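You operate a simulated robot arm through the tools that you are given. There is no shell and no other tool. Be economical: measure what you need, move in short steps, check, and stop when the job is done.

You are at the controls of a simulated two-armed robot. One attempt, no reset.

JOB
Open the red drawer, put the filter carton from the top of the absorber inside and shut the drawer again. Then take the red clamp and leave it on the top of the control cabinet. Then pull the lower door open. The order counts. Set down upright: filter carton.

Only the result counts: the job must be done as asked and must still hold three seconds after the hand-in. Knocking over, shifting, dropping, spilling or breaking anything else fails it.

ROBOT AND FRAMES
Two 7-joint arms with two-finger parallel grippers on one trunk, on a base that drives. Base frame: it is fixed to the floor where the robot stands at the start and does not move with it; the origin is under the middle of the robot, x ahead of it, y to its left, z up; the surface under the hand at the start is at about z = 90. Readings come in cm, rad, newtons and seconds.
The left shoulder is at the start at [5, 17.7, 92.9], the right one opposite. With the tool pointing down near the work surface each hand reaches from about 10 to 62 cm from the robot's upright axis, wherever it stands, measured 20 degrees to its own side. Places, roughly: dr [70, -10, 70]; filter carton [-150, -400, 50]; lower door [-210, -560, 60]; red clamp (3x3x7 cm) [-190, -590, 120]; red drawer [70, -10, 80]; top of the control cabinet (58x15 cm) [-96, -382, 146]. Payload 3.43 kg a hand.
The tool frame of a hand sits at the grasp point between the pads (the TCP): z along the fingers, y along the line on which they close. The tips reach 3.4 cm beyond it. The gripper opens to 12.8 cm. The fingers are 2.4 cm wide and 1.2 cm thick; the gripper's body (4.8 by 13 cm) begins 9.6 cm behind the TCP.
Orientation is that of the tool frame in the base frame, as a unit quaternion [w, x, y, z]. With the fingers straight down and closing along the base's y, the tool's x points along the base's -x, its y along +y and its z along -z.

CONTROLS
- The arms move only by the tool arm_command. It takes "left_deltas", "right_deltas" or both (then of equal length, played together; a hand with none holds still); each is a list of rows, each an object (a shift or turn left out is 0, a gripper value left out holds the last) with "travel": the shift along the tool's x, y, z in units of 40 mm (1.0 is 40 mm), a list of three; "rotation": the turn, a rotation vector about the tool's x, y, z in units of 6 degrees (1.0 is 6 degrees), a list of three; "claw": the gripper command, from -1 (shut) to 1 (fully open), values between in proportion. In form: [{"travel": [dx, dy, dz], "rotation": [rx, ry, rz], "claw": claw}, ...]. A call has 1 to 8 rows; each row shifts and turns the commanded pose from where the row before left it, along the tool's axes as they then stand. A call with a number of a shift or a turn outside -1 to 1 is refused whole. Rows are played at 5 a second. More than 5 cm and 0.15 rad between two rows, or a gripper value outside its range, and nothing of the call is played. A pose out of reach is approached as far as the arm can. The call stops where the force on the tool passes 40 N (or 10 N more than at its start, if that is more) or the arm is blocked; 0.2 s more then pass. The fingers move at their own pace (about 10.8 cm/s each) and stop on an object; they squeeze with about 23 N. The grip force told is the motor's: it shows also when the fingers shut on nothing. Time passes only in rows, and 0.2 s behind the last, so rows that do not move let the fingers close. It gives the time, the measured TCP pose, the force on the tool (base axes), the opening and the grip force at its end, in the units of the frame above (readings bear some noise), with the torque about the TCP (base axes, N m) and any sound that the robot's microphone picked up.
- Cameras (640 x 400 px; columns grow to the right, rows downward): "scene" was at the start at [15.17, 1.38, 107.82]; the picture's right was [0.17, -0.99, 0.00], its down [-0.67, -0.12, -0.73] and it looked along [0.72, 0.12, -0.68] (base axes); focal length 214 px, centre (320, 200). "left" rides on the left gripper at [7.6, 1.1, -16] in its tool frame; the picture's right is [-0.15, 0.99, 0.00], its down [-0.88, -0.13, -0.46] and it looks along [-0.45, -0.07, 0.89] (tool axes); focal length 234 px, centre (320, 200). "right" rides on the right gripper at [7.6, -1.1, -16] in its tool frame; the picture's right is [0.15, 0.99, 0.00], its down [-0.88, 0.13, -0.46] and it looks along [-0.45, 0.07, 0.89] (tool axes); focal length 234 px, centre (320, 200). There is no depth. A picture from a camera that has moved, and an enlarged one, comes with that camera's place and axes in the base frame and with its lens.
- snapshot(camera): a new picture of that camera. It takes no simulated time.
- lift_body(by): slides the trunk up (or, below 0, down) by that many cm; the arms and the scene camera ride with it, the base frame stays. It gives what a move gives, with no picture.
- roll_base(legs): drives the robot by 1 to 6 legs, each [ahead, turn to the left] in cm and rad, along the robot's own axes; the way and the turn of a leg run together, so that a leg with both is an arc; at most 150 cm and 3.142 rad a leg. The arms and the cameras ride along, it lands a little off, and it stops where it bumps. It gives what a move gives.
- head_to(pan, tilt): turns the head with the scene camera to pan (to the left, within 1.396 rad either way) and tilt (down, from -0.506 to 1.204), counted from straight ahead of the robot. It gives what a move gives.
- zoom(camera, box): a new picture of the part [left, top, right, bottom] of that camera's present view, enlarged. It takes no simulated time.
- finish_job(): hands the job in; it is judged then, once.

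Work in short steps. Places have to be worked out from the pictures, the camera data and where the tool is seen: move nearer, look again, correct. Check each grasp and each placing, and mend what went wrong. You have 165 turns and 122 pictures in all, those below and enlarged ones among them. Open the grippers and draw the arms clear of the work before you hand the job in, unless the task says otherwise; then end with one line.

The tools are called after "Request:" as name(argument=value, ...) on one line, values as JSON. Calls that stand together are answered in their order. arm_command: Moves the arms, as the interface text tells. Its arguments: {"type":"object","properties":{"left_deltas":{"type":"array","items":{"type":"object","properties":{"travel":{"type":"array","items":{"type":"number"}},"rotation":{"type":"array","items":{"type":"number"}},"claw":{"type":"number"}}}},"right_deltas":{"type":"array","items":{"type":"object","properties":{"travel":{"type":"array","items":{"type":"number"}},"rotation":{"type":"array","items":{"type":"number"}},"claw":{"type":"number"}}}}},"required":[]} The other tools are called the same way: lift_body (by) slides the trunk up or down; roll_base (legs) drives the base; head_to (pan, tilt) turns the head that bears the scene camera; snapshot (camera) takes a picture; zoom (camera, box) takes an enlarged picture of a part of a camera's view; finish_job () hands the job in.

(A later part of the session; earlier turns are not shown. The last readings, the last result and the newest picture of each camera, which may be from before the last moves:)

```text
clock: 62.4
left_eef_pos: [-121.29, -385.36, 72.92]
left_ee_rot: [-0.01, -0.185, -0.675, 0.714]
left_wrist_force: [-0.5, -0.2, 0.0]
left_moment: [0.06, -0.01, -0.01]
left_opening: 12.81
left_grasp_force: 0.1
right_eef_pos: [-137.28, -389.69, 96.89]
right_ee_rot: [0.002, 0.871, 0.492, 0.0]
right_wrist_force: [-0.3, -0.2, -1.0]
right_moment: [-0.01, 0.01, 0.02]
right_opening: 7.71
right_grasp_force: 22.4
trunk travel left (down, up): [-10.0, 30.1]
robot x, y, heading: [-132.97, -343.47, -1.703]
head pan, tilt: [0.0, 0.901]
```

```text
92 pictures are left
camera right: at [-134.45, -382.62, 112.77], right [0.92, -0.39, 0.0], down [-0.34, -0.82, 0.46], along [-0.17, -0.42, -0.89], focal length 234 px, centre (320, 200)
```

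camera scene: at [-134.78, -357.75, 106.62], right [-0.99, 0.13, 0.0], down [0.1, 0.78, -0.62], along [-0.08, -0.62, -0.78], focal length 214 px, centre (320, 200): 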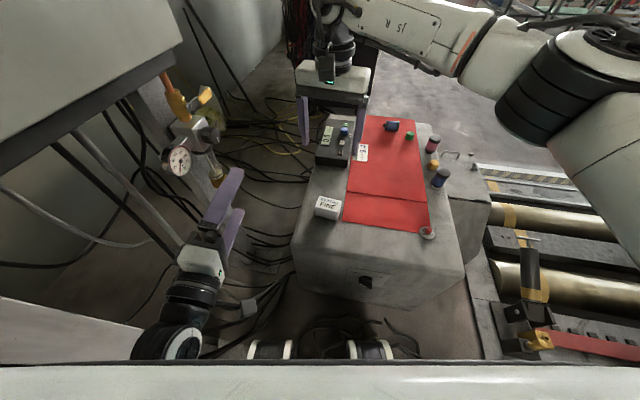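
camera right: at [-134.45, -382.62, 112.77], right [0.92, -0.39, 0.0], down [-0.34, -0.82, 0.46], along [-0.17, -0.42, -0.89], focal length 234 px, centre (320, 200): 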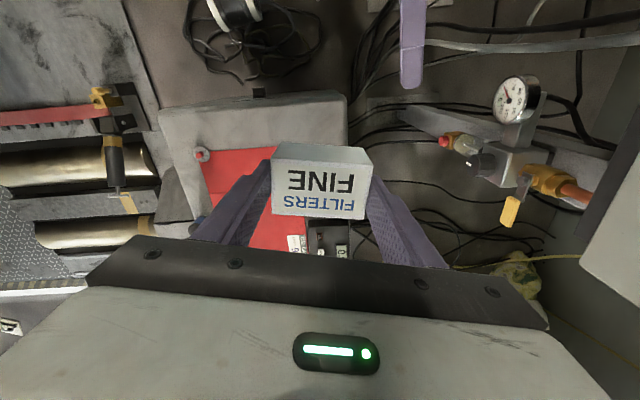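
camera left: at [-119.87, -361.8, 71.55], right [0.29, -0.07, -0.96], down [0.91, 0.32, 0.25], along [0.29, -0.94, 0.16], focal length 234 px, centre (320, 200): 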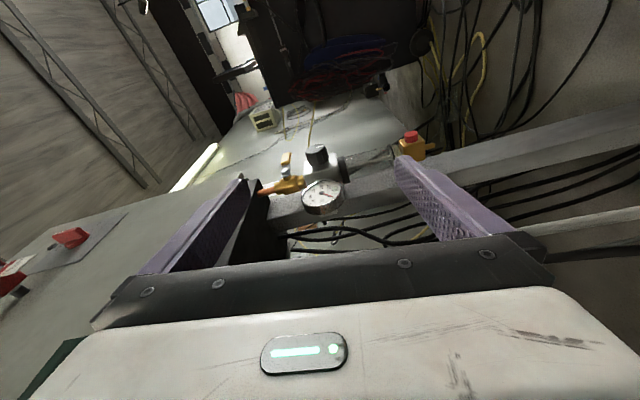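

Carton is secure. I retrace my path backwards to the drawer.

Request:
roll_base(legs=[[-103, 0], [0, -0.046], [-140, 0], [-140, 0]])

Request:
roll_base(legs=[[0, 1.43]])

Request:
lift_body(by=28)

Request:
snapshot(camera="scene")

```text
clock: 81.3
left_eef_pos: [-55.57, -10.36, 72.83]
left_ee_rot: [0.01, -0.203, -0.669, 0.714]
left_wrist_force: [0.4, 0.2, -0.4]
left_moment: [0.0, 0.01, -0.02]
left_opening: 12.78
left_grasp_force: 0.0
right_eef_pos: [-71.87, -13.97, 96.84]
right_ee_rot: [0.001, 0.884, 0.467, 0.001]
right_wrist_force: [-1.0, 0.1, -1.5]
right_moment: [0.0, 0.0, -0.02]
right_opening: 7.5
right_grasp_force: 22.6
trunk travel left (down, up): [-10.0, 30.1]
robot x, y, heading: [-64.91, 31.78, -1.756]
head pan, tilt: [0.0, 0.901]
```

```text
clock: 85.2
left_eef_pos: [-21.35, 35.57, 72.92]
left_ee_rot: [0.462, -0.286, 0.638, -0.545]
left_wrist_force: [0.5, 0.0, 0.2]
left_moment: [-0.01, -0.04, 0.02]
left_opening: 12.81
left_grasp_force: 0.1
right_eef_pos: [-20.11, 18.98, 96.8]
right_ee_rot: [0.001, 0.36, 0.933, 0.001]
right_wrist_force: [-0.2, -0.5, -0.5]
right_moment: [0.02, 0.0, 0.02]
right_opening: 7.54
right_grasp_force: 23.5
trunk travel left (down, up): [-10.0, 30.1]
robot x, y, heading: [-65.1, 32.29, -0.323]
head pan, tilt: [0.0, 0.901]
```

```text
clock: 88.0
left_eef_pos: [-21.4, 35.72, 100.98]
left_ee_rot: [0.463, -0.287, 0.638, -0.545]
left_wrist_force: [0.4, 0.0, -0.1]
left_moment: [-0.01, -0.01, -0.03]
left_opening: 12.81
left_grasp_force: 0.0
right_eef_pos: [-20.25, 18.94, 124.7]
right_ee_rot: [0.001, 0.36, 0.933, 0.001]
right_wrist_force: [0.5, 0.3, -0.9]
right_moment: [0.0, 0.02, 0.03]
right_opening: 7.5
right_grasp_force: 22.7
trunk travel left (down, up): [-38.0, 2.1]
robot x, y, heading: [-64.72, 32.03, -0.319]
head pan, tilt: [0.0, 0.901]
```

```text
91 pictures are left
camera scene: at [-51.01, 27.51, 134.62], right [-0.32, -0.95, 0.0], down [-0.74, 0.25, -0.62], along [0.59, -0.2, -0.78], focal length 214 px, centre (320, 200)
```

scene: 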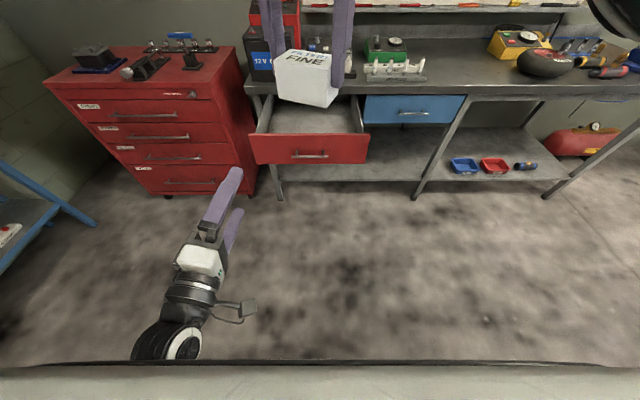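

The drawer's opening spans f 14–45 cm with centre in line with the carton. Drive ahead 44 cm; hands pass above the drawer.

Request:
roll_base(legs=[[44, 0]])

Request:
snapshot(camera="scene")

Request:
snapshot(camera="right")

```text
clock: 90.7
left_eef_pos: [20.69, 22.15, 100.86]
left_ee_rot: [0.465, -0.291, 0.637, -0.542]
left_wrist_force: [-0.1, -0.5, -0.4]
left_moment: [0.0, 0.02, 0.0]
left_opening: 12.78
left_grasp_force: 0.1
right_eef_pos: [22.15, 5.56, 124.75]
right_ee_rot: [-0.001, 0.354, 0.935, 0.001]
right_wrist_force: [0.2, -0.7, -0.3]
right_moment: [0.0, 0.0, 0.0]
right_opening: 7.51
right_grasp_force: 22.8
trunk travel left (down, up): [-38.0, 2.1]
robot x, y, heading: [-22.65, 18.25, -0.31]
head pan, tilt: [0.0, 0.901]
```

```text
90 pictures are left
camera scene: at [-8.89, 13.78, 134.62], right [-0.31, -0.95, 0.0], down [-0.75, 0.24, -0.62], along [0.59, -0.19, -0.78], focal length 214 px, centre (320, 200)
```

scene: 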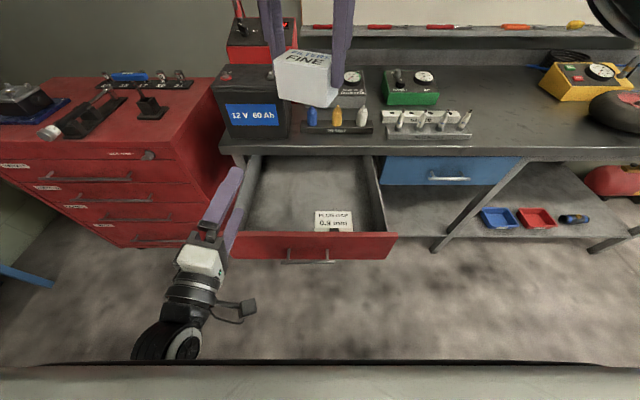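

```text
89 pictures are left
camera right: at [15.61, 9.63, 140.72], right [0.54, 0.84, 0.0], down [0.75, -0.48, 0.46], along [0.38, -0.25, -0.89], focal length 234 px, centre (320, 200)
```

right: 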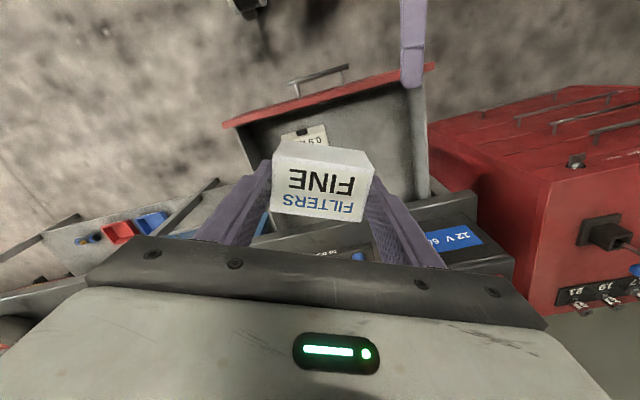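

The drawer holds a "plug gap" card at its front right; I aim left of it (about [34.2,7.6]). I move the left hand outward and shift the right over.

Request:
arm_command(left_deltas=[{"travel": [-1, 0, 0]}, {"travel": [-1, 0, 0]}, {}, {}], right_deltas=[{"travel": [-0.63, 0.79, 0]}, {"travel": [-0.63, 0.79, 0]}, {"travel": [-0.63, 0.79, 0]}, {}])

Request:
arm_command(right_deltas=[{"travel": [0, 0, 1]}, {"travel": [0, 0, 1]}, {"travel": [0, 0, 1]}, {"travel": [0, 0, 1]}, {"travel": [0, 0, 1]}, {"travel": [0, 0, 1]}, {"travel": [0, 0, 1]}, {"travel": [0, 0, 1]}])

Request:
snapshot(camera="right")

Request:
snapshot(camera="scene")

```text
clock: 91.7
left_eef_pos: [24.16, 29.02, 103.02]
left_ee_rot: [0.466, -0.289, 0.636, -0.543]
left_wrist_force: [-0.3, -0.5, -0.8]
left_moment: [0.01, 0.02, 0.03]
left_opening: 12.77
left_grasp_force: 0.1
right_eef_pos: [28.24, 4.55, 124.4]
right_ee_rot: [0.001, 0.367, 0.93, 0.013]
right_wrist_force: [0.5, -0.8, 0.1]
right_moment: [0.02, 0.01, 0.03]
right_opening: 7.49
right_grasp_force: 23.7
right hand out of reach, approached as far as the arm can: row 2, 3
trunk travel left (down, up): [-38.0, 2.1]
robot x, y, heading: [-22.6, 18.0, -0.314]
head pan, tilt: [0.0, 0.901]
```

```text
clock: 93.5
left_eef_pos: [24.18, 29.19, 102.97]
left_ee_rot: [0.465, -0.29, 0.635, -0.544]
left_wrist_force: [0.0, -0.1, 0.2]
left_moment: [-0.01, 0.0, 0.02]
left_opening: 12.82
left_grasp_force: 0.1
right_eef_pos: [27.75, 6.56, 91.71]
right_ee_rot: [0.0, 0.353, 0.936, 0.001]
right_wrist_force: [-0.1, 0.0, -0.1]
right_moment: [-0.01, 0.0, 0.02]
right_opening: 7.5
right_grasp_force: 23.1
trunk travel left (down, up): [-38.0, 2.1]
robot x, y, heading: [-22.93, 18.39, -0.312]
head pan, tilt: [0.0, 0.901]
```

```text
88 pictures are left
camera right: at [21.41, 10.64, 107.53], right [0.54, 0.84, 0.0], down [0.75, -0.48, 0.46], along [0.38, -0.25, -0.89], focal length 234 px, centre (320, 200)
```

right: 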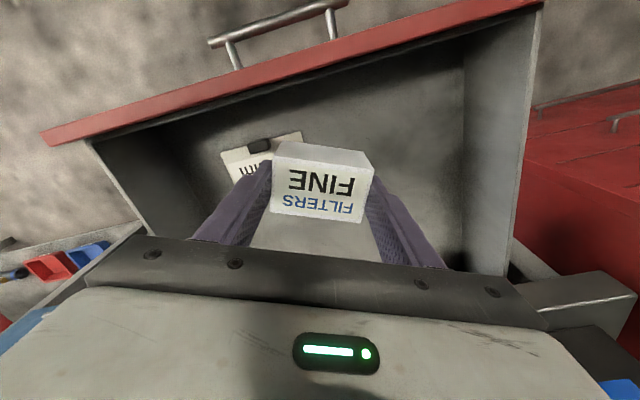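

```text
87 pictures are left
camera scene: at [-8.91, 13.79, 134.62], right [-0.31, -0.95, 0.0], down [-0.75, 0.24, -0.62], along [0.59, -0.19, -0.78], focal length 214 px, centre (320, 200)
```

scene: 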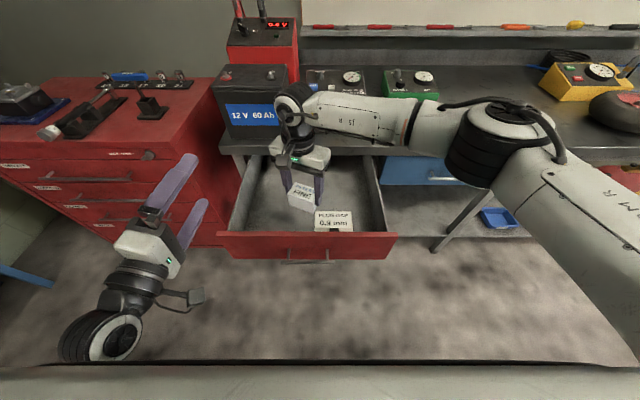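

Shift 7 cm further in and left, then look before lowering.

Request:
arm_command(right_deltas=[{"travel": [-0.45, 0.75, 0]}, {"travel": [-0.45, 0.75, 0.5]}, {"travel": [0, 0, 0.7]}, {}])

Request:
snapshot(camera="right")

Request:
zoom(camera="scene", box=[200, 130, 420, 268])

```text
clock: 94.7
left_eef_pos: [24.13, 29.08, 103.06]
left_ee_rot: [0.466, -0.29, 0.636, -0.543]
left_wrist_force: [0.8, -0.5, 0.1]
left_moment: [0.0, 0.0, -0.01]
left_opening: 12.78
left_grasp_force: 0.2
right_eef_pos: [34.19, 4.02, 87.84]
right_ee_rot: [0.007, 0.383, 0.924, -0.002]
right_wrist_force: [0.5, 0.1, -1.0]
right_moment: [0.04, 0.0, -0.04]
right_opening: 7.5
right_grasp_force: 23.2
right hand out of reach, approached as far as the arm can: row 2, 3
trunk travel left (down, up): [-38.0, 2.1]
robot x, y, heading: [-22.65, 18.06, -0.315]
head pan, tilt: [0.0, 0.901]
stopped in row 4 (right hand): the arm was blocked; the commanded pose is now the measured one
```

```text
86 pictures are left
camera right: at [27.82, 8.62, 103.72], right [0.6, 0.8, 0.0], down [0.71, -0.53, 0.47], along [0.38, -0.28, -0.88], focal length 234 px, centre (320, 200)
```

right: 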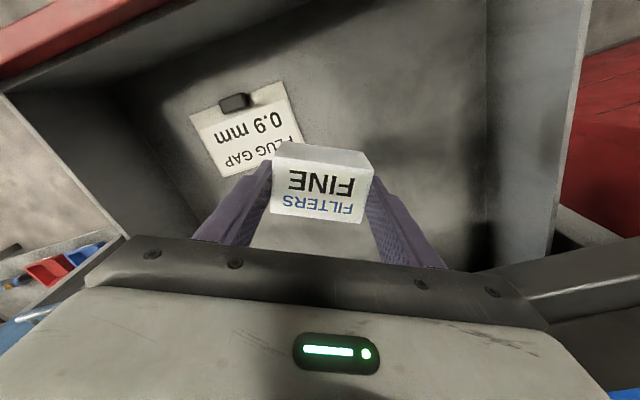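

```text
2.90 times, centred on (310, 199) of scene
camera zoom: at [-8.93, 13.79, 134.62], right [-0.31, -0.95, 0.0], down [-0.75, 0.24, -0.62], along [0.59, -0.19, -0.78], focal length 622 px, centre (349, 203)
```

zoom: 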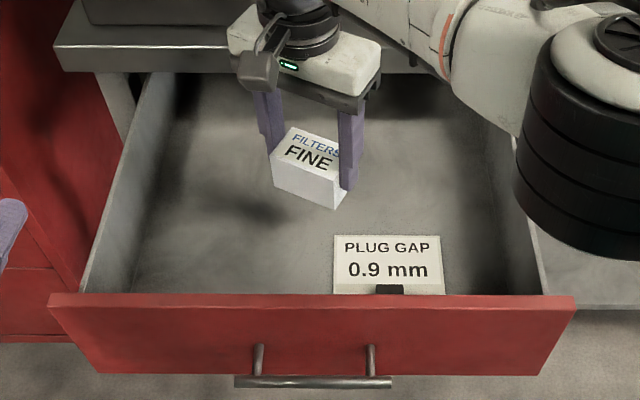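

Carton is a bit too close to the card. Turning the base left by 0.07 rad swings it 4 cm left.

Request:
roll_base(legs=[[0, 0.075]])

Request:
arm_command(right_deltas=[{"travel": [0, 0, 0.5]}, {"travel": [0, 0, 0.5]}, {}])

Request:
snapshot(camera="right")

Request:
zoom(camera="scene", box=[200, 130, 420, 268])

```text
clock: 95.6
left_eef_pos: [23.12, 32.84, 102.86]
left_ee_rot: [0.486, -0.314, 0.624, -0.526]
left_wrist_force: [-0.2, 0.5, -0.1]
left_moment: [0.02, 0.02, 0.02]
left_opening: 12.83
left_grasp_force: 0.1
right_eef_pos: [35.08, 8.28, 87.84]
right_ee_rot: [0.007, 0.348, 0.937, -0.004]
right_wrist_force: [-0.5, -0.2, -0.9]
right_moment: [0.04, 0.01, 0.0]
right_opening: 7.52
right_grasp_force: 22.8
trunk travel left (down, up): [-38.0, 2.1]
robot x, y, heading: [-22.79, 18.16, -0.235]
head pan, tilt: [0.0, 0.901]
```

```text
clock: 96.6
left_eef_pos: [23.25, 32.68, 103.01]
left_ee_rot: [0.486, -0.314, 0.625, -0.524]
left_wrist_force: [0.4, 0.4, 0.3]
left_moment: [0.01, 0.0, 0.02]
left_opening: 12.82
left_grasp_force: 0.0
right_eef_pos: [35.63, 4.82, 84.55]
right_ee_rot: [0.016, 0.37, 0.929, -0.004]
right_wrist_force: [0.1, -0.7, -1.0]
right_moment: [-0.01, -0.02, 0.01]
right_opening: 7.52
right_grasp_force: 23.3
right hand out of reach, approached as far as the arm can: row 2
trunk travel left (down, up): [-38.0, 2.1]
robot x, y, heading: [-22.8, 17.81, -0.238]
head pan, tilt: [0.0, 0.901]
stopped in row 3 (right hand): the arm was blocked; the commanded pose is now the measured one
```

```text
84 pictures are left
camera right: at [28.93, 9.5, 100.25], right [0.57, 0.82, 0.0], down [0.72, -0.5, 0.48], along [0.4, -0.28, -0.87], focal length 234 px, centre (320, 200)
```

right: 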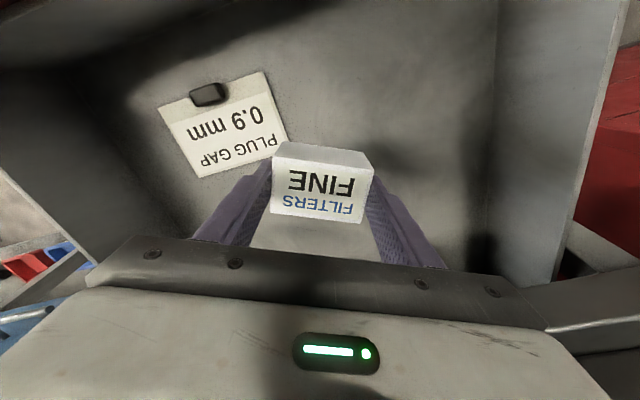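

```text
2.90 times, centred on (310, 199) of scene
camera zoom: at [-8.63, 14.82, 134.62], right [-0.24, -0.97, 0.0], down [-0.76, 0.18, -0.62], along [0.6, -0.15, -0.78], focal length 622 px, centre (349, 203)
```

zoom: 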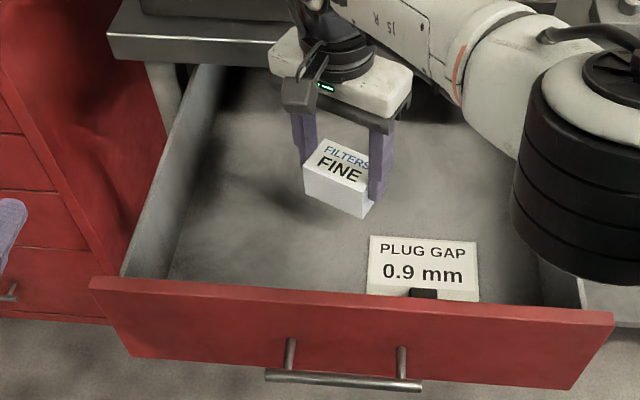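

The arm is at its stretch limit. I pull the hand back toward me 6 cm, then drive ahead 6 cm.

Request:
arm_command(right_deltas=[{"travel": [0.8, 0, 0]}, {"travel": [0.8, 0, 0]}, {}])

Request:
roll_base(legs=[[7, 0]])

```text
clock: 97.4
left_eef_pos: [23.24, 32.66, 103.06]
left_ee_rot: [0.486, -0.313, 0.625, -0.525]
left_wrist_force: [-0.1, 0.7, 0.0]
left_moment: [0.01, 0.01, -0.01]
left_opening: 12.8
left_grasp_force: 0.0
right_eef_pos: [30.93, 9.46, 84.47]
right_ee_rot: [0.016, 0.368, 0.93, -0.003]
right_wrist_force: [-0.2, -1.2, -1.0]
right_moment: [0.0, -0.03, 0.02]
right_opening: 7.48
right_grasp_force: 22.7
trunk travel left (down, up): [-38.0, 2.1]
robot x, y, heading: [-22.81, 18.36, -0.237]
head pan, tilt: [0.0, 0.901]
```

```text
clock: 98.4
left_eef_pos: [29.95, 30.92, 102.96]
left_ee_rot: [0.486, -0.313, 0.625, -0.524]
left_wrist_force: [0.4, 0.9, -0.4]
left_moment: [0.01, -0.01, 0.0]
left_opening: 12.77
left_grasp_force: 0.0
right_eef_pos: [37.79, 7.86, 84.23]
right_ee_rot: [0.014, 0.368, 0.93, -0.003]
right_wrist_force: [-0.8, -0.2, -0.8]
right_moment: [0.02, 0.03, 0.03]
right_opening: 7.52
right_grasp_force: 23.1
trunk travel left (down, up): [-38.0, 2.1]
robot x, y, heading: [-16.57, 16.87, -0.238]
head pan, tilt: [0.0, 0.901]
```

Now lower in small steps.

Request:
arm_command(right_deltas=[{"travel": [0, 0, 0.4]}, {"travel": [0, 0, 0.4]}, {"travel": [0, 0, 0.3]}, {}])

Request:
zoom(camera="scene", box=[200, 150, 420, 288])

Request:
snapshot(camera="right")

```text
clock: 99.4
left_eef_pos: [29.93, 30.97, 102.99]
left_ee_rot: [0.486, -0.312, 0.624, -0.526]
left_wrist_force: [-0.6, -0.5, 0.1]
left_moment: [0.01, 0.0, -0.02]
left_opening: 12.81
left_grasp_force: 0.1
right_eef_pos: [37.75, 7.81, 79.86]
right_ee_rot: [0.015, 0.366, 0.931, -0.004]
right_wrist_force: [-0.1, 0.0, -0.2]
right_moment: [0.01, -0.03, 0.02]
right_opening: 7.53
right_grasp_force: 22.5
trunk travel left (down, up): [-38.0, 2.1]
robot x, y, heading: [-16.14, 16.83, -0.238]
head pan, tilt: [0.0, 0.901]
```

```text
2.90 times, centred on (310, 219) of scene
camera zoom: at [-1.8, 13.21, 134.62], right [-0.23, -0.97, 0.0], down [-0.76, 0.18, -0.62], along [0.6, -0.15, -0.78], focal length 622 px, centre (349, 145)
```

zoom: 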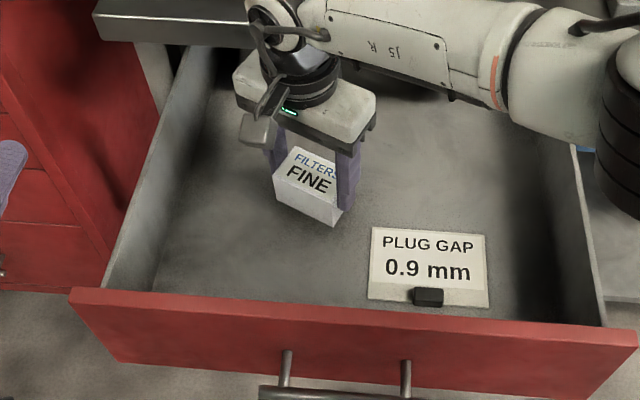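

```text
81 pictures are left
camera right: at [31.01, 12.43, 95.52], right [0.57, 0.82, 0.0], down [0.72, -0.5, 0.48], along [0.4, -0.27, -0.88], focal length 234 px, centre (320, 200)
```

right: 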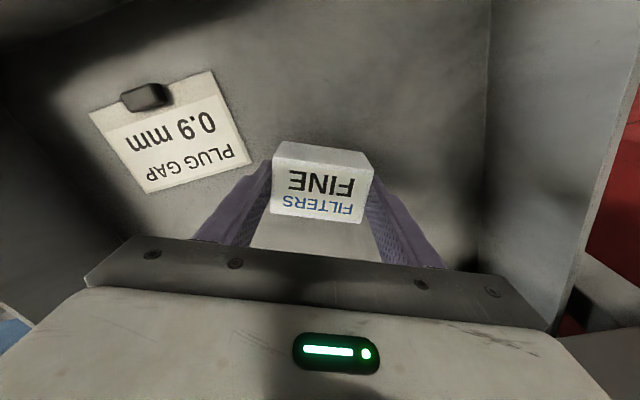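

Well clear of the card. Continue lowering by 0.6–0.8 cm rows until contact.

Request:
arm_command(right_deltas=[{"travel": [0, 0, 0.2]}, {"travel": [0, 0, 0.2]}, {"travel": [0, 0, 0.15]}, {}])

```text
clock: 100.4
left_eef_pos: [29.97, 31.15, 102.93]
left_ee_rot: [0.485, -0.313, 0.624, -0.526]
left_wrist_force: [-0.1, -0.2, -0.3]
left_moment: [0.02, 0.02, 0.02]
left_opening: 12.8
left_grasp_force: 0.0
right_eef_pos: [37.86, 7.77, 77.75]
right_ee_rot: [0.015, 0.367, 0.93, -0.004]
right_wrist_force: [0.0, 0.0, -1.7]
right_moment: [-0.03, 0.02, -0.01]
right_opening: 7.51
right_grasp_force: 23.2
trunk travel left (down, up): [-38.0, 2.1]
robot x, y, heading: [-16.56, 16.76, -0.235]
head pan, tilt: [0.0, 0.901]
```

Request:
arm_command(right_deltas=[{"travel": [0, 0, 0.12]}, {"travel": [0, 0, 0.12]}, {}])

Request:
zoom(camera="scene", box=[260, 180, 360, 243])

```text
clock: 101.2
left_eef_pos: [29.78, 31.04, 103.0]
left_ee_rot: [0.487, -0.313, 0.624, -0.524]
left_wrist_force: [0.1, 1.2, -1.0]
left_moment: [0.0, 0.0, 0.01]
left_opening: 12.84
left_grasp_force: 0.1
right_eef_pos: [37.88, 7.74, 77.1]
right_ee_rot: [0.019, 0.367, 0.93, -0.001]
right_wrist_force: [0.8, -2.4, 25.5]
right_moment: [-0.27, 0.2, -0.04]
right_opening: 7.55
right_grasp_force: 23.6
trunk travel left (down, up): [-38.0, 2.1]
robot x, y, heading: [-16.09, 16.54, -0.238]
head pan, tilt: [0.0, 0.901]
```

```text
6.35 times, centred on (310, 212) of scene
camera zoom: at [-2.06, 13.23, 134.69], right [-0.23, -0.97, 0.0], down [-0.76, 0.18, -0.62], along [0.61, -0.15, -0.78], focal length 1362 px, centre (384, 127)
```

zoom: 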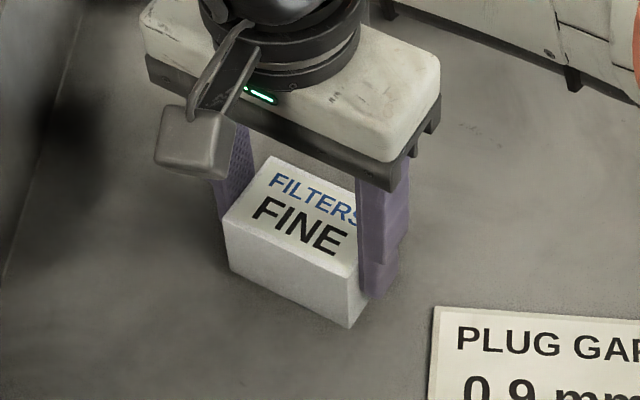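

Contact with the floor. Ease up slightly, open partly, and rise.

Request:
arm_command(right_deltas=[{"travel": [0, 0, -0.08]}, {"claw": 0.6}, {"claw": 0.6}, {"claw": 0.6}, {"travel": [0, 0, -0.5]}, {"travel": [0, 0, -1]}, {"travel": [0, 0, -1]}, {"travel": [0, 0, -1]}])

Request:
arm_command(right_deltas=[{"travel": [0, 0, -1]}, {"travel": [0, 0, -1]}, {"travel": [0, 0, -1]}, {}])

Request:
snapshot(camera="scene")

```text
clock: 103.0
left_eef_pos: [29.75, 31.1, 102.96]
left_ee_rot: [0.487, -0.312, 0.625, -0.524]
left_wrist_force: [0.4, -0.2, -0.8]
left_moment: [0.0, -0.01, 0.02]
left_opening: 12.8
left_grasp_force: 0.1
right_eef_pos: [37.38, 7.98, 91.05]
right_ee_rot: [0.015, 0.366, 0.93, -0.004]
right_wrist_force: [0.0, 0.0, -0.3]
right_moment: [0.0, -0.01, 0.02]
right_opening: 10.25
right_grasp_force: 0.0
trunk travel left (down, up): [-38.0, 2.1]
robot x, y, heading: [-16.13, 16.58, -0.24]
head pan, tilt: [0.0, 0.901]
```

```text
clock: 104.0
left_eef_pos: [30.04, 31.04, 102.95]
left_ee_rot: [0.486, -0.312, 0.625, -0.525]
left_wrist_force: [0.1, 0.0, 1.1]
left_moment: [-0.03, -0.03, -0.03]
left_opening: 12.81
left_grasp_force: 0.0
right_eef_pos: [37.35, 8.51, 102.82]
right_ee_rot: [0.016, 0.367, 0.93, -0.003]
right_wrist_force: [0.5, 0.1, -0.2]
right_moment: [0.01, -0.01, 0.0]
right_opening: 10.25
right_grasp_force: 0.1
trunk travel left (down, up): [-38.0, 2.1]
robot x, y, heading: [-16.31, 16.62, -0.238]
head pan, tilt: [0.0, 0.901]
```

```text
79 pictures are left
camera scene: at [-1.79, 13.2, 134.62], right [-0.23, -0.97, 0.0], down [-0.76, 0.18, -0.62], along [0.6, -0.15, -0.78], focal length 214 px, centre (320, 200)
```

scene: 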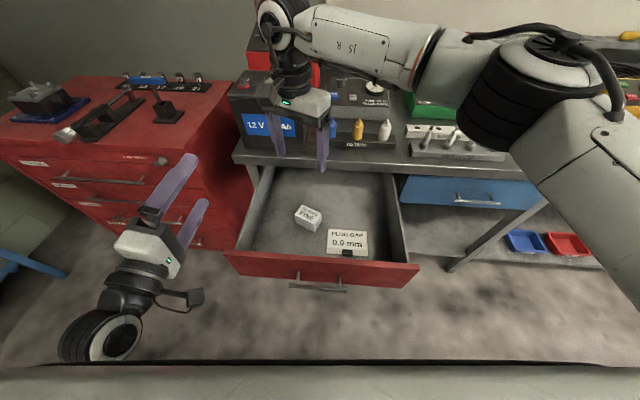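

Carton stands upright inside, clear of the card. I back away, then lower and level the left hand for pushing the drawer shut.

Request:
roll_base(legs=[[-50, 0], [0, -0.085]])

Request:
lift_body(by=-27)

Request:
arm_command(left_deltas=[{"rotation": [0, 0, -0.9], "claw": -0.2}, {"rotation": [0, 0, -0.9]}, {"rotation": [0, 0, -0.9]}, {"travel": [0, 0, 0.5]}, {}])

Request:
snapshot(camera="left")

Request:
snapshot(camera="scene")

```text
clock: 107.4
left_eef_pos: [-16.8, 38.47, 102.91]
left_ee_rot: [0.462, -0.284, 0.638, -0.546]
left_wrist_force: [0.1, -0.1, -1.3]
left_moment: [-0.01, 0.0, 0.0]
left_opening: 12.8
left_grasp_force: 0.0
right_eef_pos: [-11.29, 15.4, 102.92]
right_ee_rot: [0.015, 0.408, 0.913, -0.004]
right_wrist_force: [-0.1, -0.4, -0.1]
right_moment: [0.04, -0.05, -0.01]
right_opening: 10.23
right_grasp_force: 0.1
trunk travel left (down, up): [-38.0, 2.1]
robot x, y, heading: [-63.61, 28.27, -0.324]
head pan, tilt: [0.0, 0.901]
```

```text
clock: 110.1
left_eef_pos: [-16.73, 38.6, 75.94]
left_ee_rot: [0.462, -0.286, 0.637, -0.546]
left_wrist_force: [-1.0, 0.2, -0.4]
left_moment: [0.01, -0.01, 0.02]
left_opening: 12.77
left_grasp_force: 0.1
right_eef_pos: [-11.39, 15.43, 76.0]
right_ee_rot: [0.015, 0.408, 0.913, -0.004]
right_wrist_force: [-0.4, 0.2, -0.7]
right_moment: [0.0, 0.01, -0.01]
right_opening: 10.23
right_grasp_force: 0.0
trunk travel left (down, up): [-11.0, 29.1]
robot x, y, heading: [-63.63, 28.33, -0.325]
head pan, tilt: [0.0, 0.901]
```

```text
clock: 111.3
left_eef_pos: [-14.92, 37.78, 75.98]
left_ee_rot: [-0.381, 0.373, -0.591, 0.606]
left_wrist_force: [0.0, 0.4, 0.5]
left_moment: [-0.01, 0.03, 0.01]
left_opening: 5.13
left_grasp_force: 0.1
right_eef_pos: [-11.28, 15.46, 76.02]
right_ee_rot: [0.015, 0.408, 0.913, -0.004]
right_wrist_force: [-0.1, 0.3, 0.9]
right_moment: [0.0, 0.01, -0.04]
right_opening: 10.24
right_grasp_force: 0.1
trunk travel left (down, up): [-11.0, 29.1]
robot x, y, heading: [-63.73, 28.42, -0.329]
head pan, tilt: [0.0, 0.901]
```

```text
78 pictures are left
camera left: at [-32.6, 37.8, 74.5], right [0.08, 0.12, -0.99], down [-0.03, 0.99, 0.12], along [1.0, 0.02, 0.09], focal length 234 px, centre (320, 200)
```

left: 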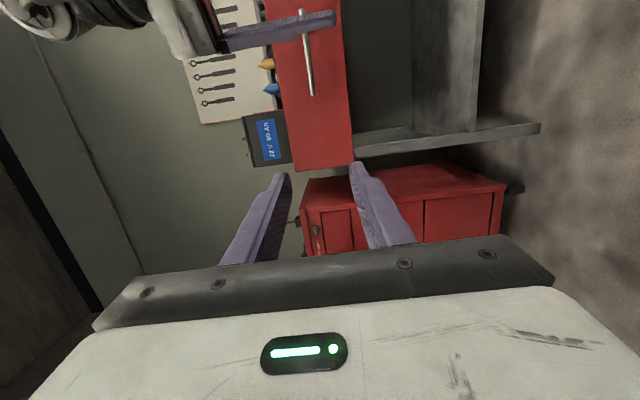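

```text
77 pictures are left
camera scene: at [-49.98, 23.62, 107.62], right [-0.32, -0.95, 0.0], down [-0.74, 0.25, -0.62], along [0.59, -0.2, -0.78], focal length 214 px, centre (320, 200)
```

scene: 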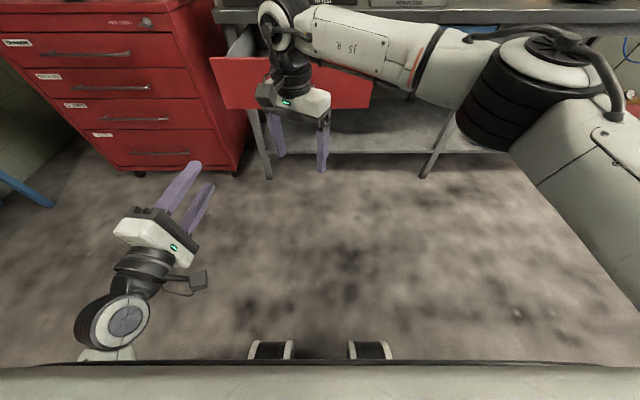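

The right hand is in the way; I lift and draw it back to my right while shifting the left hand inward.

Request:
arm_command(left_deltas=[{}, {}, {"travel": [0.5, 0.2, 0]}, {"travel": [0.5, 0.2, 0]}, {"travel": [0.4, 0, 0]}, {}, {}, {}], right_deltas=[{"travel": [0.36, -0.64, -0.75]}, {"travel": [0.36, -0.64, -0.75]}, {"travel": [0.36, -0.64, -0.75]}, {"travel": [0.36, -0.64, -0.75]}, {"travel": [0.36, -0.64, -0.75]}, {"travel": [0.36, -0.64, -0.75]}, {"travel": [0.36, -0.64, -0.75]}, {"travel": [0.36, -0.64, -0.75]}])

Request:
roll_base(legs=[[0, -0.25], [26, 0], [0, 0.25]])

Request:
snapshot(camera="left")

Request:
snapshot(camera="scene")

```text
clock: 113.2
left_eef_pos: [-17.15, 32.42, 74.82]
left_ee_rot: [0.391, -0.343, 0.604, -0.604]
left_wrist_force: [-0.4, -0.1, -0.2]
left_moment: [0.01, 0.01, -0.01]
left_opening: 5.09
left_grasp_force: 0.0
right_eef_pos: [-34.49, 10.48, 98.93]
right_ee_rot: [0.014, 0.419, 0.908, -0.008]
right_wrist_force: [6.0, 0.7, -10.6]
right_moment: [-0.83, 0.17, -0.45]
right_opening: 10.25
right_grasp_force: 0.2
trunk travel left (down, up): [-11.0, 29.1]
robot x, y, heading: [-63.56, 28.38, -0.328]
head pan, tilt: [0.0, 0.901]
stopped in row 8 (right hand): the force on the tool passed its limit at 45 N (the readings are from after the stop); the commanded pose is now the measured one
```

```text
clock: 116.8
left_eef_pos: [4.84, 18.04, 74.94]
left_ee_rot: [-0.392, 0.341, -0.603, 0.605]
left_wrist_force: [-0.8, -0.1, -0.3]
left_moment: [-0.01, 0.02, 0.0]
left_opening: 5.11
left_grasp_force: 0.1
right_eef_pos: [-12.63, -3.98, 98.85]
right_ee_rot: [0.014, 0.418, 0.908, -0.006]
right_wrist_force: [12.8, -4.4, -12.6]
right_moment: [-0.03, 1.36, -0.5]
right_opening: 10.25
right_grasp_force: 0.1
trunk travel left (down, up): [-11.0, 29.1]
robot x, y, heading: [-41.94, 14.03, -0.329]
head pan, tilt: [0.0, 0.901]
```

```text
76 pictures are left
camera left: at [-12.56, 18.76, 72.73], right [0.13, 0.17, -0.98], down [-0.01, 0.99, 0.17], along [0.99, -0.01, 0.13], focal length 234 px, centre (320, 200)
```

left: 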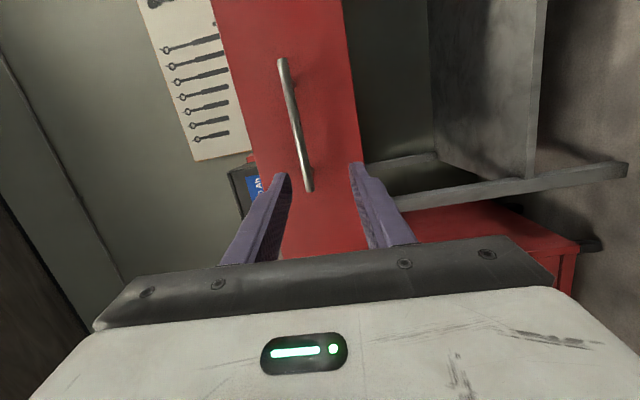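

```text
75 pictures are left
camera scene: at [-27.74, 9.08, 107.92], right [-0.33, -0.94, 0.0], down [-0.72, 0.25, -0.65], along [0.61, -0.22, -0.76], focal length 214 px, centre (320, 200)
```

scene: 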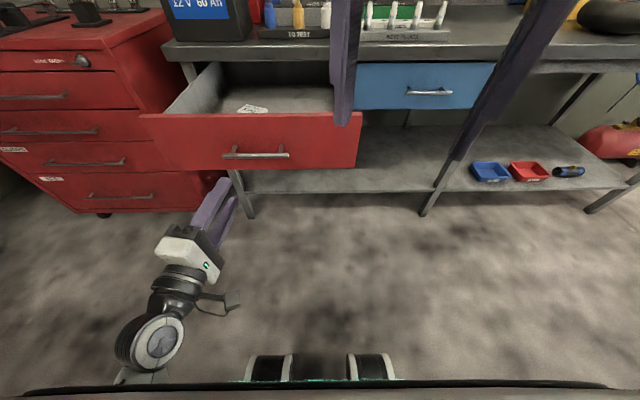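

Right hand brushed my own trunk/head, so I ease it forward; I also square the left hand and raise it 2.8 cm to bar height.

Request:
arm_command(left_deltas=[{"travel": [0, -0.35, 0], "rotation": [0, -0.75, 0]}, {"travel": [0, -0.35, 0], "rotation": [0, -0.75, 0]}, {}], right_deltas=[{"travel": [-0.7, 0.4, 0.1]}, {"travel": [-0.7, 0.4, 0.1]}, {}])

Request:
snapshot(camera="left")

```text
clock: 117.3
left_eef_pos: [4.22, 17.34, 76.56]
left_ee_rot: [0.448, -0.278, 0.635, -0.564]
left_wrist_force: [-0.2, -0.4, -0.4]
left_moment: [0.01, -0.01, -0.01]
left_opening: 5.1
left_grasp_force: 0.1
right_eef_pos: [-7.99, -5.61, 98.66]
right_ee_rot: [0.015, 0.418, 0.908, -0.007]
right_wrist_force: [-0.6, 0.4, -0.1]
right_moment: [0.0, -0.01, -0.01]
right_opening: 10.22
right_grasp_force: 0.0
trunk travel left (down, up): [-11.0, 29.1]
robot x, y, heading: [-42.11, 13.74, -0.327]
head pan, tilt: [0.0, 0.901]
stopped in row 2 (left hand): the arm was blocked; the commanded pose is now the measured one
```

```text
74 pictures are left
camera left: at [-13.04, 18.43, 72.72], right [0.22, 0.33, -0.92], down [-0.03, 0.94, 0.33], along [0.98, -0.04, 0.21], focal length 234 px, centre (320, 200)
```

left: 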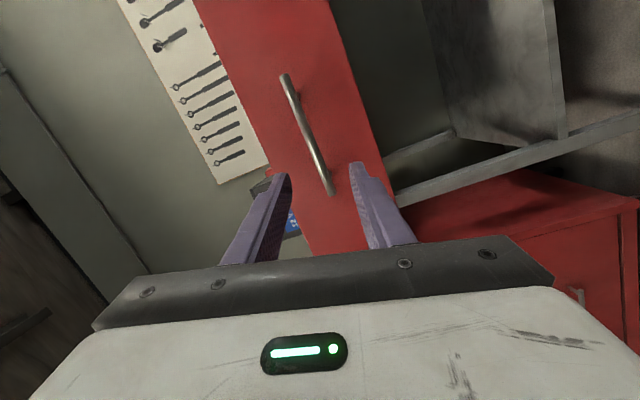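

The left arm is cramped near its limits. I back the base 14 cm and extend the hand forward, then re-level.

Request:
roll_base(legs=[[-14, 0]])

Request:
arm_command(left_deltas=[{"travel": [0, 0, 1]}, {"travel": [0, 0, 1]}, {"travel": [0, 0, 1]}, {"rotation": [0, -0.5, -0.8]}, {"rotation": [0, -0.5, -0.8]}, {"rotation": [0, -0.6, -0.8]}, {}])

Request:
snapshot(camera="left")

```text
clock: 118.7
left_eef_pos: [-8.93, 21.41, 76.5]
left_ee_rot: [0.448, -0.278, 0.635, -0.565]
left_wrist_force: [-0.2, 0.4, -0.4]
left_moment: [0.01, -0.01, 0.01]
left_opening: 5.13
left_grasp_force: 0.1
right_eef_pos: [-21.17, -1.3, 98.74]
right_ee_rot: [0.013, 0.42, 0.907, -0.007]
right_wrist_force: [-0.3, -0.5, 0.3]
right_moment: [-0.02, 0.0, 0.01]
right_opening: 10.22
right_grasp_force: 0.1
trunk travel left (down, up): [-11.0, 29.1]
robot x, y, heading: [-55.12, 18.64, -0.333]
head pan, tilt: [0.0, 0.901]
```

```text
clock: 119.6
left_eef_pos: [1.32, 17.82, 74.46]
left_ee_rot: [0.471, -0.233, 0.671, -0.523]
left_wrist_force: [-0.6, 0.7, 0.9]
left_moment: [0.0, 0.01, 0.02]
left_opening: 5.11
left_grasp_force: 0.1
right_eef_pos: [-21.24, -1.12, 98.8]
right_ee_rot: [0.013, 0.42, 0.908, -0.005]
right_wrist_force: [-0.7, -0.4, 0.0]
right_moment: [-0.01, 0.02, -0.02]
right_opening: 10.25
right_grasp_force: 0.1
trunk travel left (down, up): [-11.0, 29.1]
robot x, y, heading: [-54.7, 18.65, -0.328]
head pan, tilt: [0.0, 0.901]
stopped in row 4 (left hand): the arm was blocked; the commanded pose is now the measured one
```

```text
73 pictures are left
camera left: at [-15.74, 19.83, 70.47], right [0.25, 0.46, -0.85], down [-0.03, 0.88, 0.47], along [0.97, -0.09, 0.23], focal length 234 px, centre (320, 200)
```

left: 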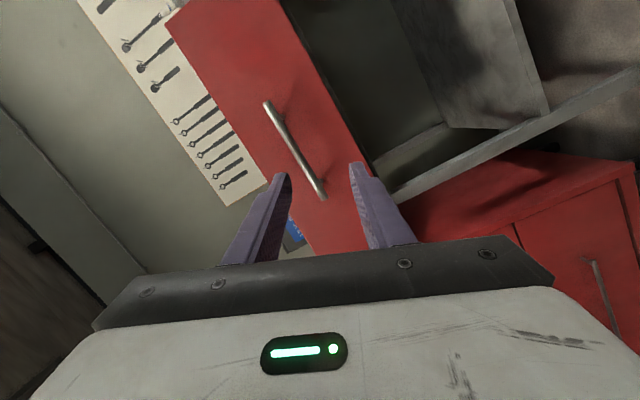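

The roll drift comes from the hand being too far inboard. I move it 8 cm outward and retry levelling.

Request:
arm_command(left_deltas=[{"travel": [-1, 0, 0]}, {"travel": [-1, 0, 0]}, {"rotation": [0, 0, -0.8]}, {"rotation": [0, 0, -0.8]}, {"rotation": [0, 0, -0.8]}, {"rotation": [0, 0, -0.8]}, {}])

```text
clock: 121.2
left_eef_pos: [4.83, 24.27, 77.6]
left_ee_rot: [0.377, -0.341, 0.622, -0.595]
left_wrist_force: [-0.7, -0.2, 0.2]
left_moment: [0.02, 0.04, -0.01]
left_opening: 5.12
left_grasp_force: 0.0
right_eef_pos: [-21.12, -1.28, 98.6]
right_ee_rot: [0.014, 0.42, 0.907, -0.007]
right_wrist_force: [-0.2, 0.5, 0.1]
right_moment: [0.0, 0.0, 0.02]
right_opening: 10.23
right_grasp_force: 0.0
trunk travel left (down, up): [-11.0, 29.1]
robot x, y, heading: [-55.19, 18.8, -0.331]
head pan, tilt: [0.0, 0.901]
```

Level again. Yaw it 10° left so it is square, then check.

Request:
arm_command(left_deltas=[{"rotation": [0, -0.85, 0]}, {"rotation": [0, -0.85, 0]}, {}])

Request:
snapshot(camera="left")

```text
clock: 121.9
left_eef_pos: [5.9, 26.53, 78.15]
left_ee_rot: [0.478, -0.335, 0.62, -0.524]
left_wrist_force: [-1.0, -0.3, -1.0]
left_moment: [0.01, 0.04, 0.03]
left_opening: 5.12
left_grasp_force: 0.1
right_eef_pos: [-21.31, -1.14, 98.71]
right_ee_rot: [0.013, 0.42, 0.907, -0.006]
right_wrist_force: [-0.1, -0.6, 0.2]
right_moment: [-0.04, 0.01, -0.01]
right_opening: 10.26
right_grasp_force: 0.1
trunk travel left (down, up): [-11.0, 29.1]
robot x, y, heading: [-55.02, 18.32, -0.333]
head pan, tilt: [0.0, 0.901]
stopped in row 3 (left hand): the arm was blocked; the commanded pose is now the measured one
```

```text
72 pictures are left
camera left: at [-11.45, 25.19, 74.96], right [0.13, 0.36, -0.92], down [-0.16, 0.93, 0.34], along [0.98, 0.1, 0.18], focal length 234 px, centre (320, 200)
```

left: 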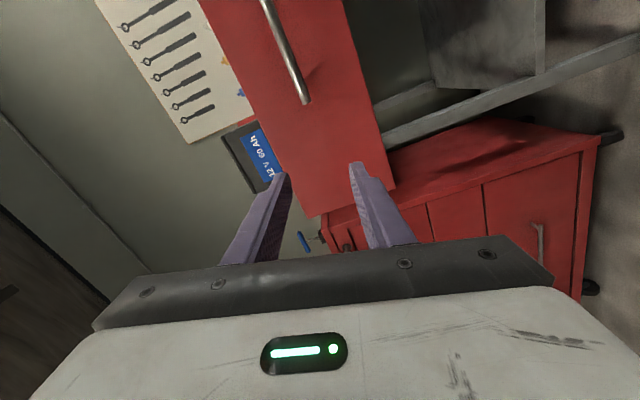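

The hand is now square to the drawer (only rolled ~20°), level at z 78 and left of the bar. That is fine for pushing: close the fingers and drive forward.

Request:
arm_command(left_deltas=[{"claw": -1}, {"claw": -1}, {"claw": -1}])

Request:
roll_base(legs=[[17, 0]])

Request:
snapshot(camera="left")

Request:
snapshot(camera="scene")

```text
clock: 122.7
left_eef_pos: [5.92, 26.6, 78.1]
left_ee_rot: [0.478, -0.335, 0.62, -0.525]
left_wrist_force: [-0.4, 0.3, 0.7]
left_moment: [0.0, 0.0, 0.01]
left_opening: 0.01
left_grasp_force: 23.3
right_eef_pos: [-21.12, -1.13, 98.72]
right_ee_rot: [0.014, 0.42, 0.907, -0.005]
right_wrist_force: [-0.5, -0.3, 0.2]
right_moment: [0.01, -0.01, -0.03]
right_opening: 10.24
right_grasp_force: 0.2
trunk travel left (down, up): [-11.0, 29.1]
robot x, y, heading: [-54.73, 18.59, -0.33]
head pan, tilt: [0.0, 0.901]
```

```text
clock: 124.1
left_eef_pos: [22.09, 21.05, 78.0]
left_ee_rot: [0.478, -0.336, 0.619, -0.524]
left_wrist_force: [0.0, 0.6, -1.3]
left_moment: [0.0, -0.01, 0.02]
left_opening: 0.0
left_grasp_force: 23.1
right_eef_pos: [-4.93, -6.65, 98.62]
right_ee_rot: [0.013, 0.419, 0.908, -0.006]
right_wrist_force: [-1.2, -0.3, 0.5]
right_moment: [0.01, 0.0, 0.0]
right_opening: 10.25
right_grasp_force: 0.1
trunk travel left (down, up): [-11.0, 29.1]
robot x, y, heading: [-38.52, 12.87, -0.327]
head pan, tilt: [0.0, 0.901]
```

```text
71 pictures are left
camera left: at [4.76, 19.71, 74.92], right [0.13, 0.36, -0.92], down [-0.16, 0.93, 0.34], along [0.98, 0.11, 0.18], focal length 234 px, centre (320, 200)
```

left: 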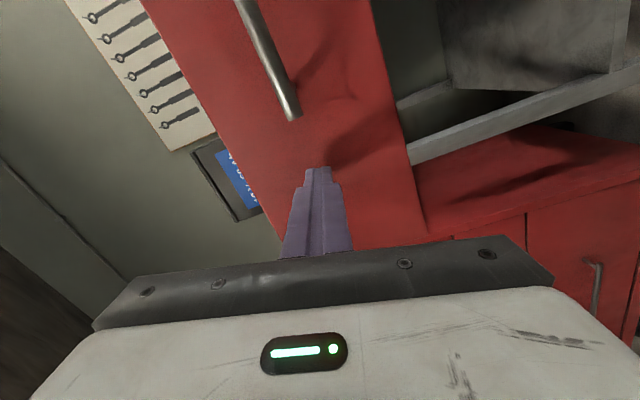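

```text
70 pictures are left
camera scene: at [-24.89, 8.17, 107.62], right [-0.32, -0.95, 0.0], down [-0.74, 0.25, -0.62], along [0.59, -0.2, -0.78], focal length 214 px, centre (320, 200)
```

scene: 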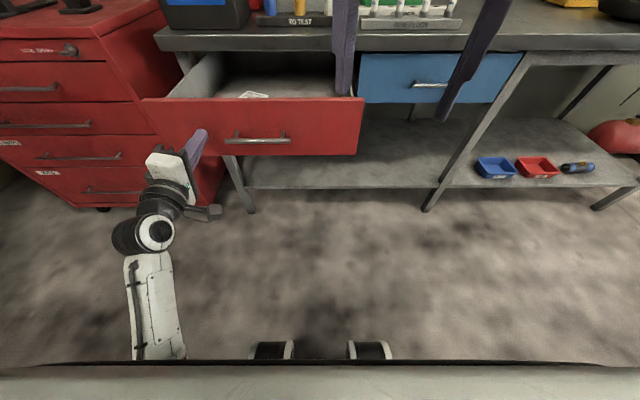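

Fingertips are at the face. Push 26 cm.

Request:
roll_base(legs=[[26, 0]])

Request:
snapshot(camera="left")

Request:
snapshot(camera="scene")

```text
clock: 126.0
left_eef_pos: [46.78, 12.61, 77.95]
left_ee_rot: [0.477, -0.335, 0.621, -0.525]
left_wrist_force: [-0.3, -0.8, -0.2]
left_moment: [0.0, 0.0, 0.02]
left_opening: 0.0
left_grasp_force: 22.8
right_eef_pos: [19.71, -15.08, 98.63]
right_ee_rot: [0.014, 0.419, 0.908, -0.005]
right_wrist_force: [0.4, 0.5, 0.2]
right_moment: [0.04, 0.03, -0.02]
right_opening: 10.25
right_grasp_force: 0.0
trunk travel left (down, up): [-11.0, 29.1]
robot x, y, heading: [-14.07, 4.53, -0.331]
head pan, tilt: [0.0, 0.901]
```

```text
69 pictures are left
camera left: at [29.36, 11.28, 74.92], right [0.13, 0.36, -0.92], down [-0.16, 0.93, 0.34], along [0.98, 0.1, 0.18], focal length 234 px, centre (320, 200)
```

left: 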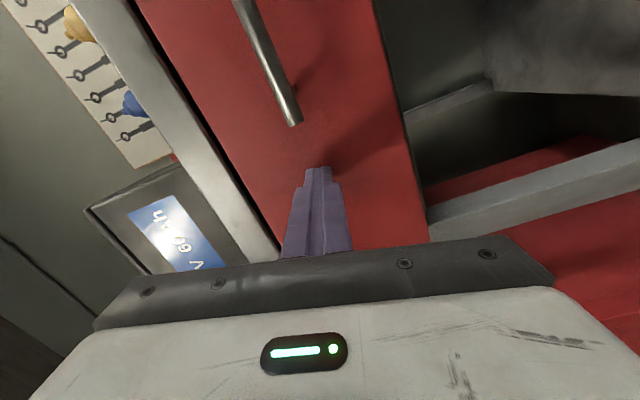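

```text
68 pictures are left
camera scene: at [-0.3, -0.24, 107.62], right [-0.32, -0.95, 0.0], down [-0.74, 0.25, -0.62], along [0.59, -0.2, -0.78], focal length 214 px, centre (320, 200)
```

scene: 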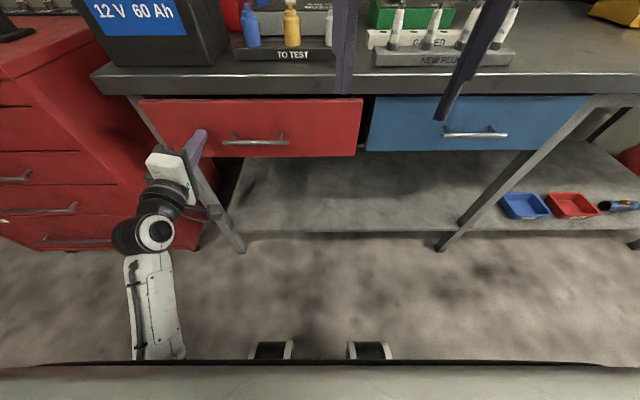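

Nearly shut; push the last bit until resistance.

Request:
roll_base(legs=[[2.5, 0]])

Request:
zoom(camera="scene", box=[100, 60, 600, 260])

```text
clock: 126.8
left_eef_pos: [49.22, 11.76, 78.06]
left_ee_rot: [0.477, -0.336, 0.621, -0.524]
left_wrist_force: [-0.2, -0.2, 0.2]
left_moment: [0.01, -0.01, 0.0]
left_opening: 0.0
left_grasp_force: 23.3
right_eef_pos: [22.06, -15.87, 98.63]
right_ee_rot: [0.014, 0.42, 0.908, -0.005]
right_wrist_force: [0.2, 0.8, -0.1]
right_moment: [0.01, 0.02, 0.01]
right_opening: 10.21
right_grasp_force: 0.0
trunk travel left (down, up): [-11.0, 29.1]
robot x, y, heading: [-11.93, 3.8, -0.329]
head pan, tilt: [0.0, 0.901]
```

```text
1.28 times, centred on (350, 160) of scene
camera zoom: at [2.06, -1.05, 107.62], right [-0.32, -0.95, 0.0], down [-0.74, 0.25, -0.62], along [0.59, -0.2, -0.78], focal length 274 px, centre (282, 251)
```

zoom: 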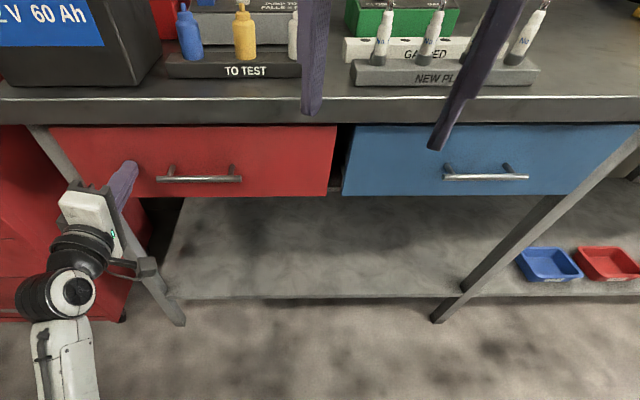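

No resistance yet; push 2 cm more.

Request:
roll_base(legs=[[1.5, 0]])

```text
clock: 127.6
left_eef_pos: [49.23, 11.8, 78.13]
left_ee_rot: [0.478, -0.334, 0.62, -0.525]
left_wrist_force: [-6.2, 1.2, 1.4]
left_moment: [0.0, -0.02, 0.06]
left_opening: 0.0
left_grasp_force: 23.0
right_eef_pos: [22.6, -15.99, 98.65]
right_ee_rot: [0.015, 0.419, 0.908, -0.005]
right_wrist_force: [-1.1, -0.1, -0.3]
right_moment: [0.02, 0.05, 0.01]
right_opening: 10.25
right_grasp_force: 0.1
trunk travel left (down, up): [-11.0, 29.1]
robot x, y, heading: [-11.32, 3.27, -0.33]
head pan, tilt: [0.0, 0.901]
stopped in leg 1: the force on the tool passed its limit at 62 N (the readings are from after the stop); the commanded pose is now the measured one
```

The drawer hit its stop at 62 N: shut. Back away and verify.

Request:
roll_base(legs=[[-55, 0]])

Request:
snapshot(camera="scene")

```text
clock: 130.8
left_eef_pos: [-2.82, 29.87, 77.86]
left_ee_rot: [0.48, -0.339, 0.619, -0.521]
left_wrist_force: [-0.5, -0.3, -0.2]
left_moment: [0.01, 0.0, -0.04]
left_opening: 0.0
left_grasp_force: 23.1
right_eef_pos: [-29.27, 1.68, 98.72]
right_ee_rot: [0.013, 0.414, 0.91, -0.005]
right_wrist_force: [-1.4, -0.2, 0.3]
right_moment: [-0.01, 0.04, 0.04]
right_opening: 10.25
right_grasp_force: 0.0
trunk travel left (down, up): [-11.0, 29.1]
robot x, y, heading: [-63.45, 21.24, -0.318]
head pan, tilt: [0.0, 0.901]
```

```text
66 pictures are left
camera scene: at [-49.47, 16.38, 107.63], right [-0.31, -0.95, 0.0], down [-0.74, 0.24, -0.62], along [0.59, -0.19, -0.78], focal length 214 px, centre (320, 200)
```

scene: 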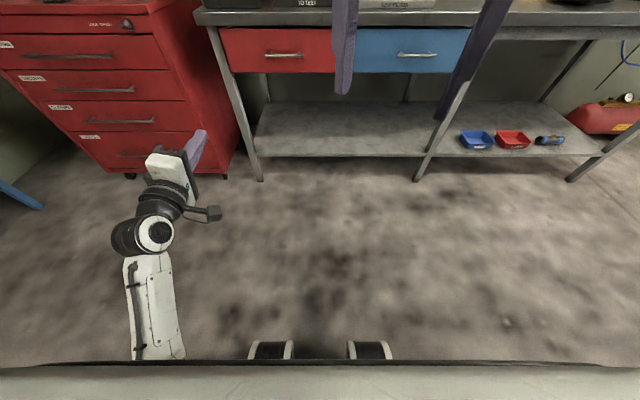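

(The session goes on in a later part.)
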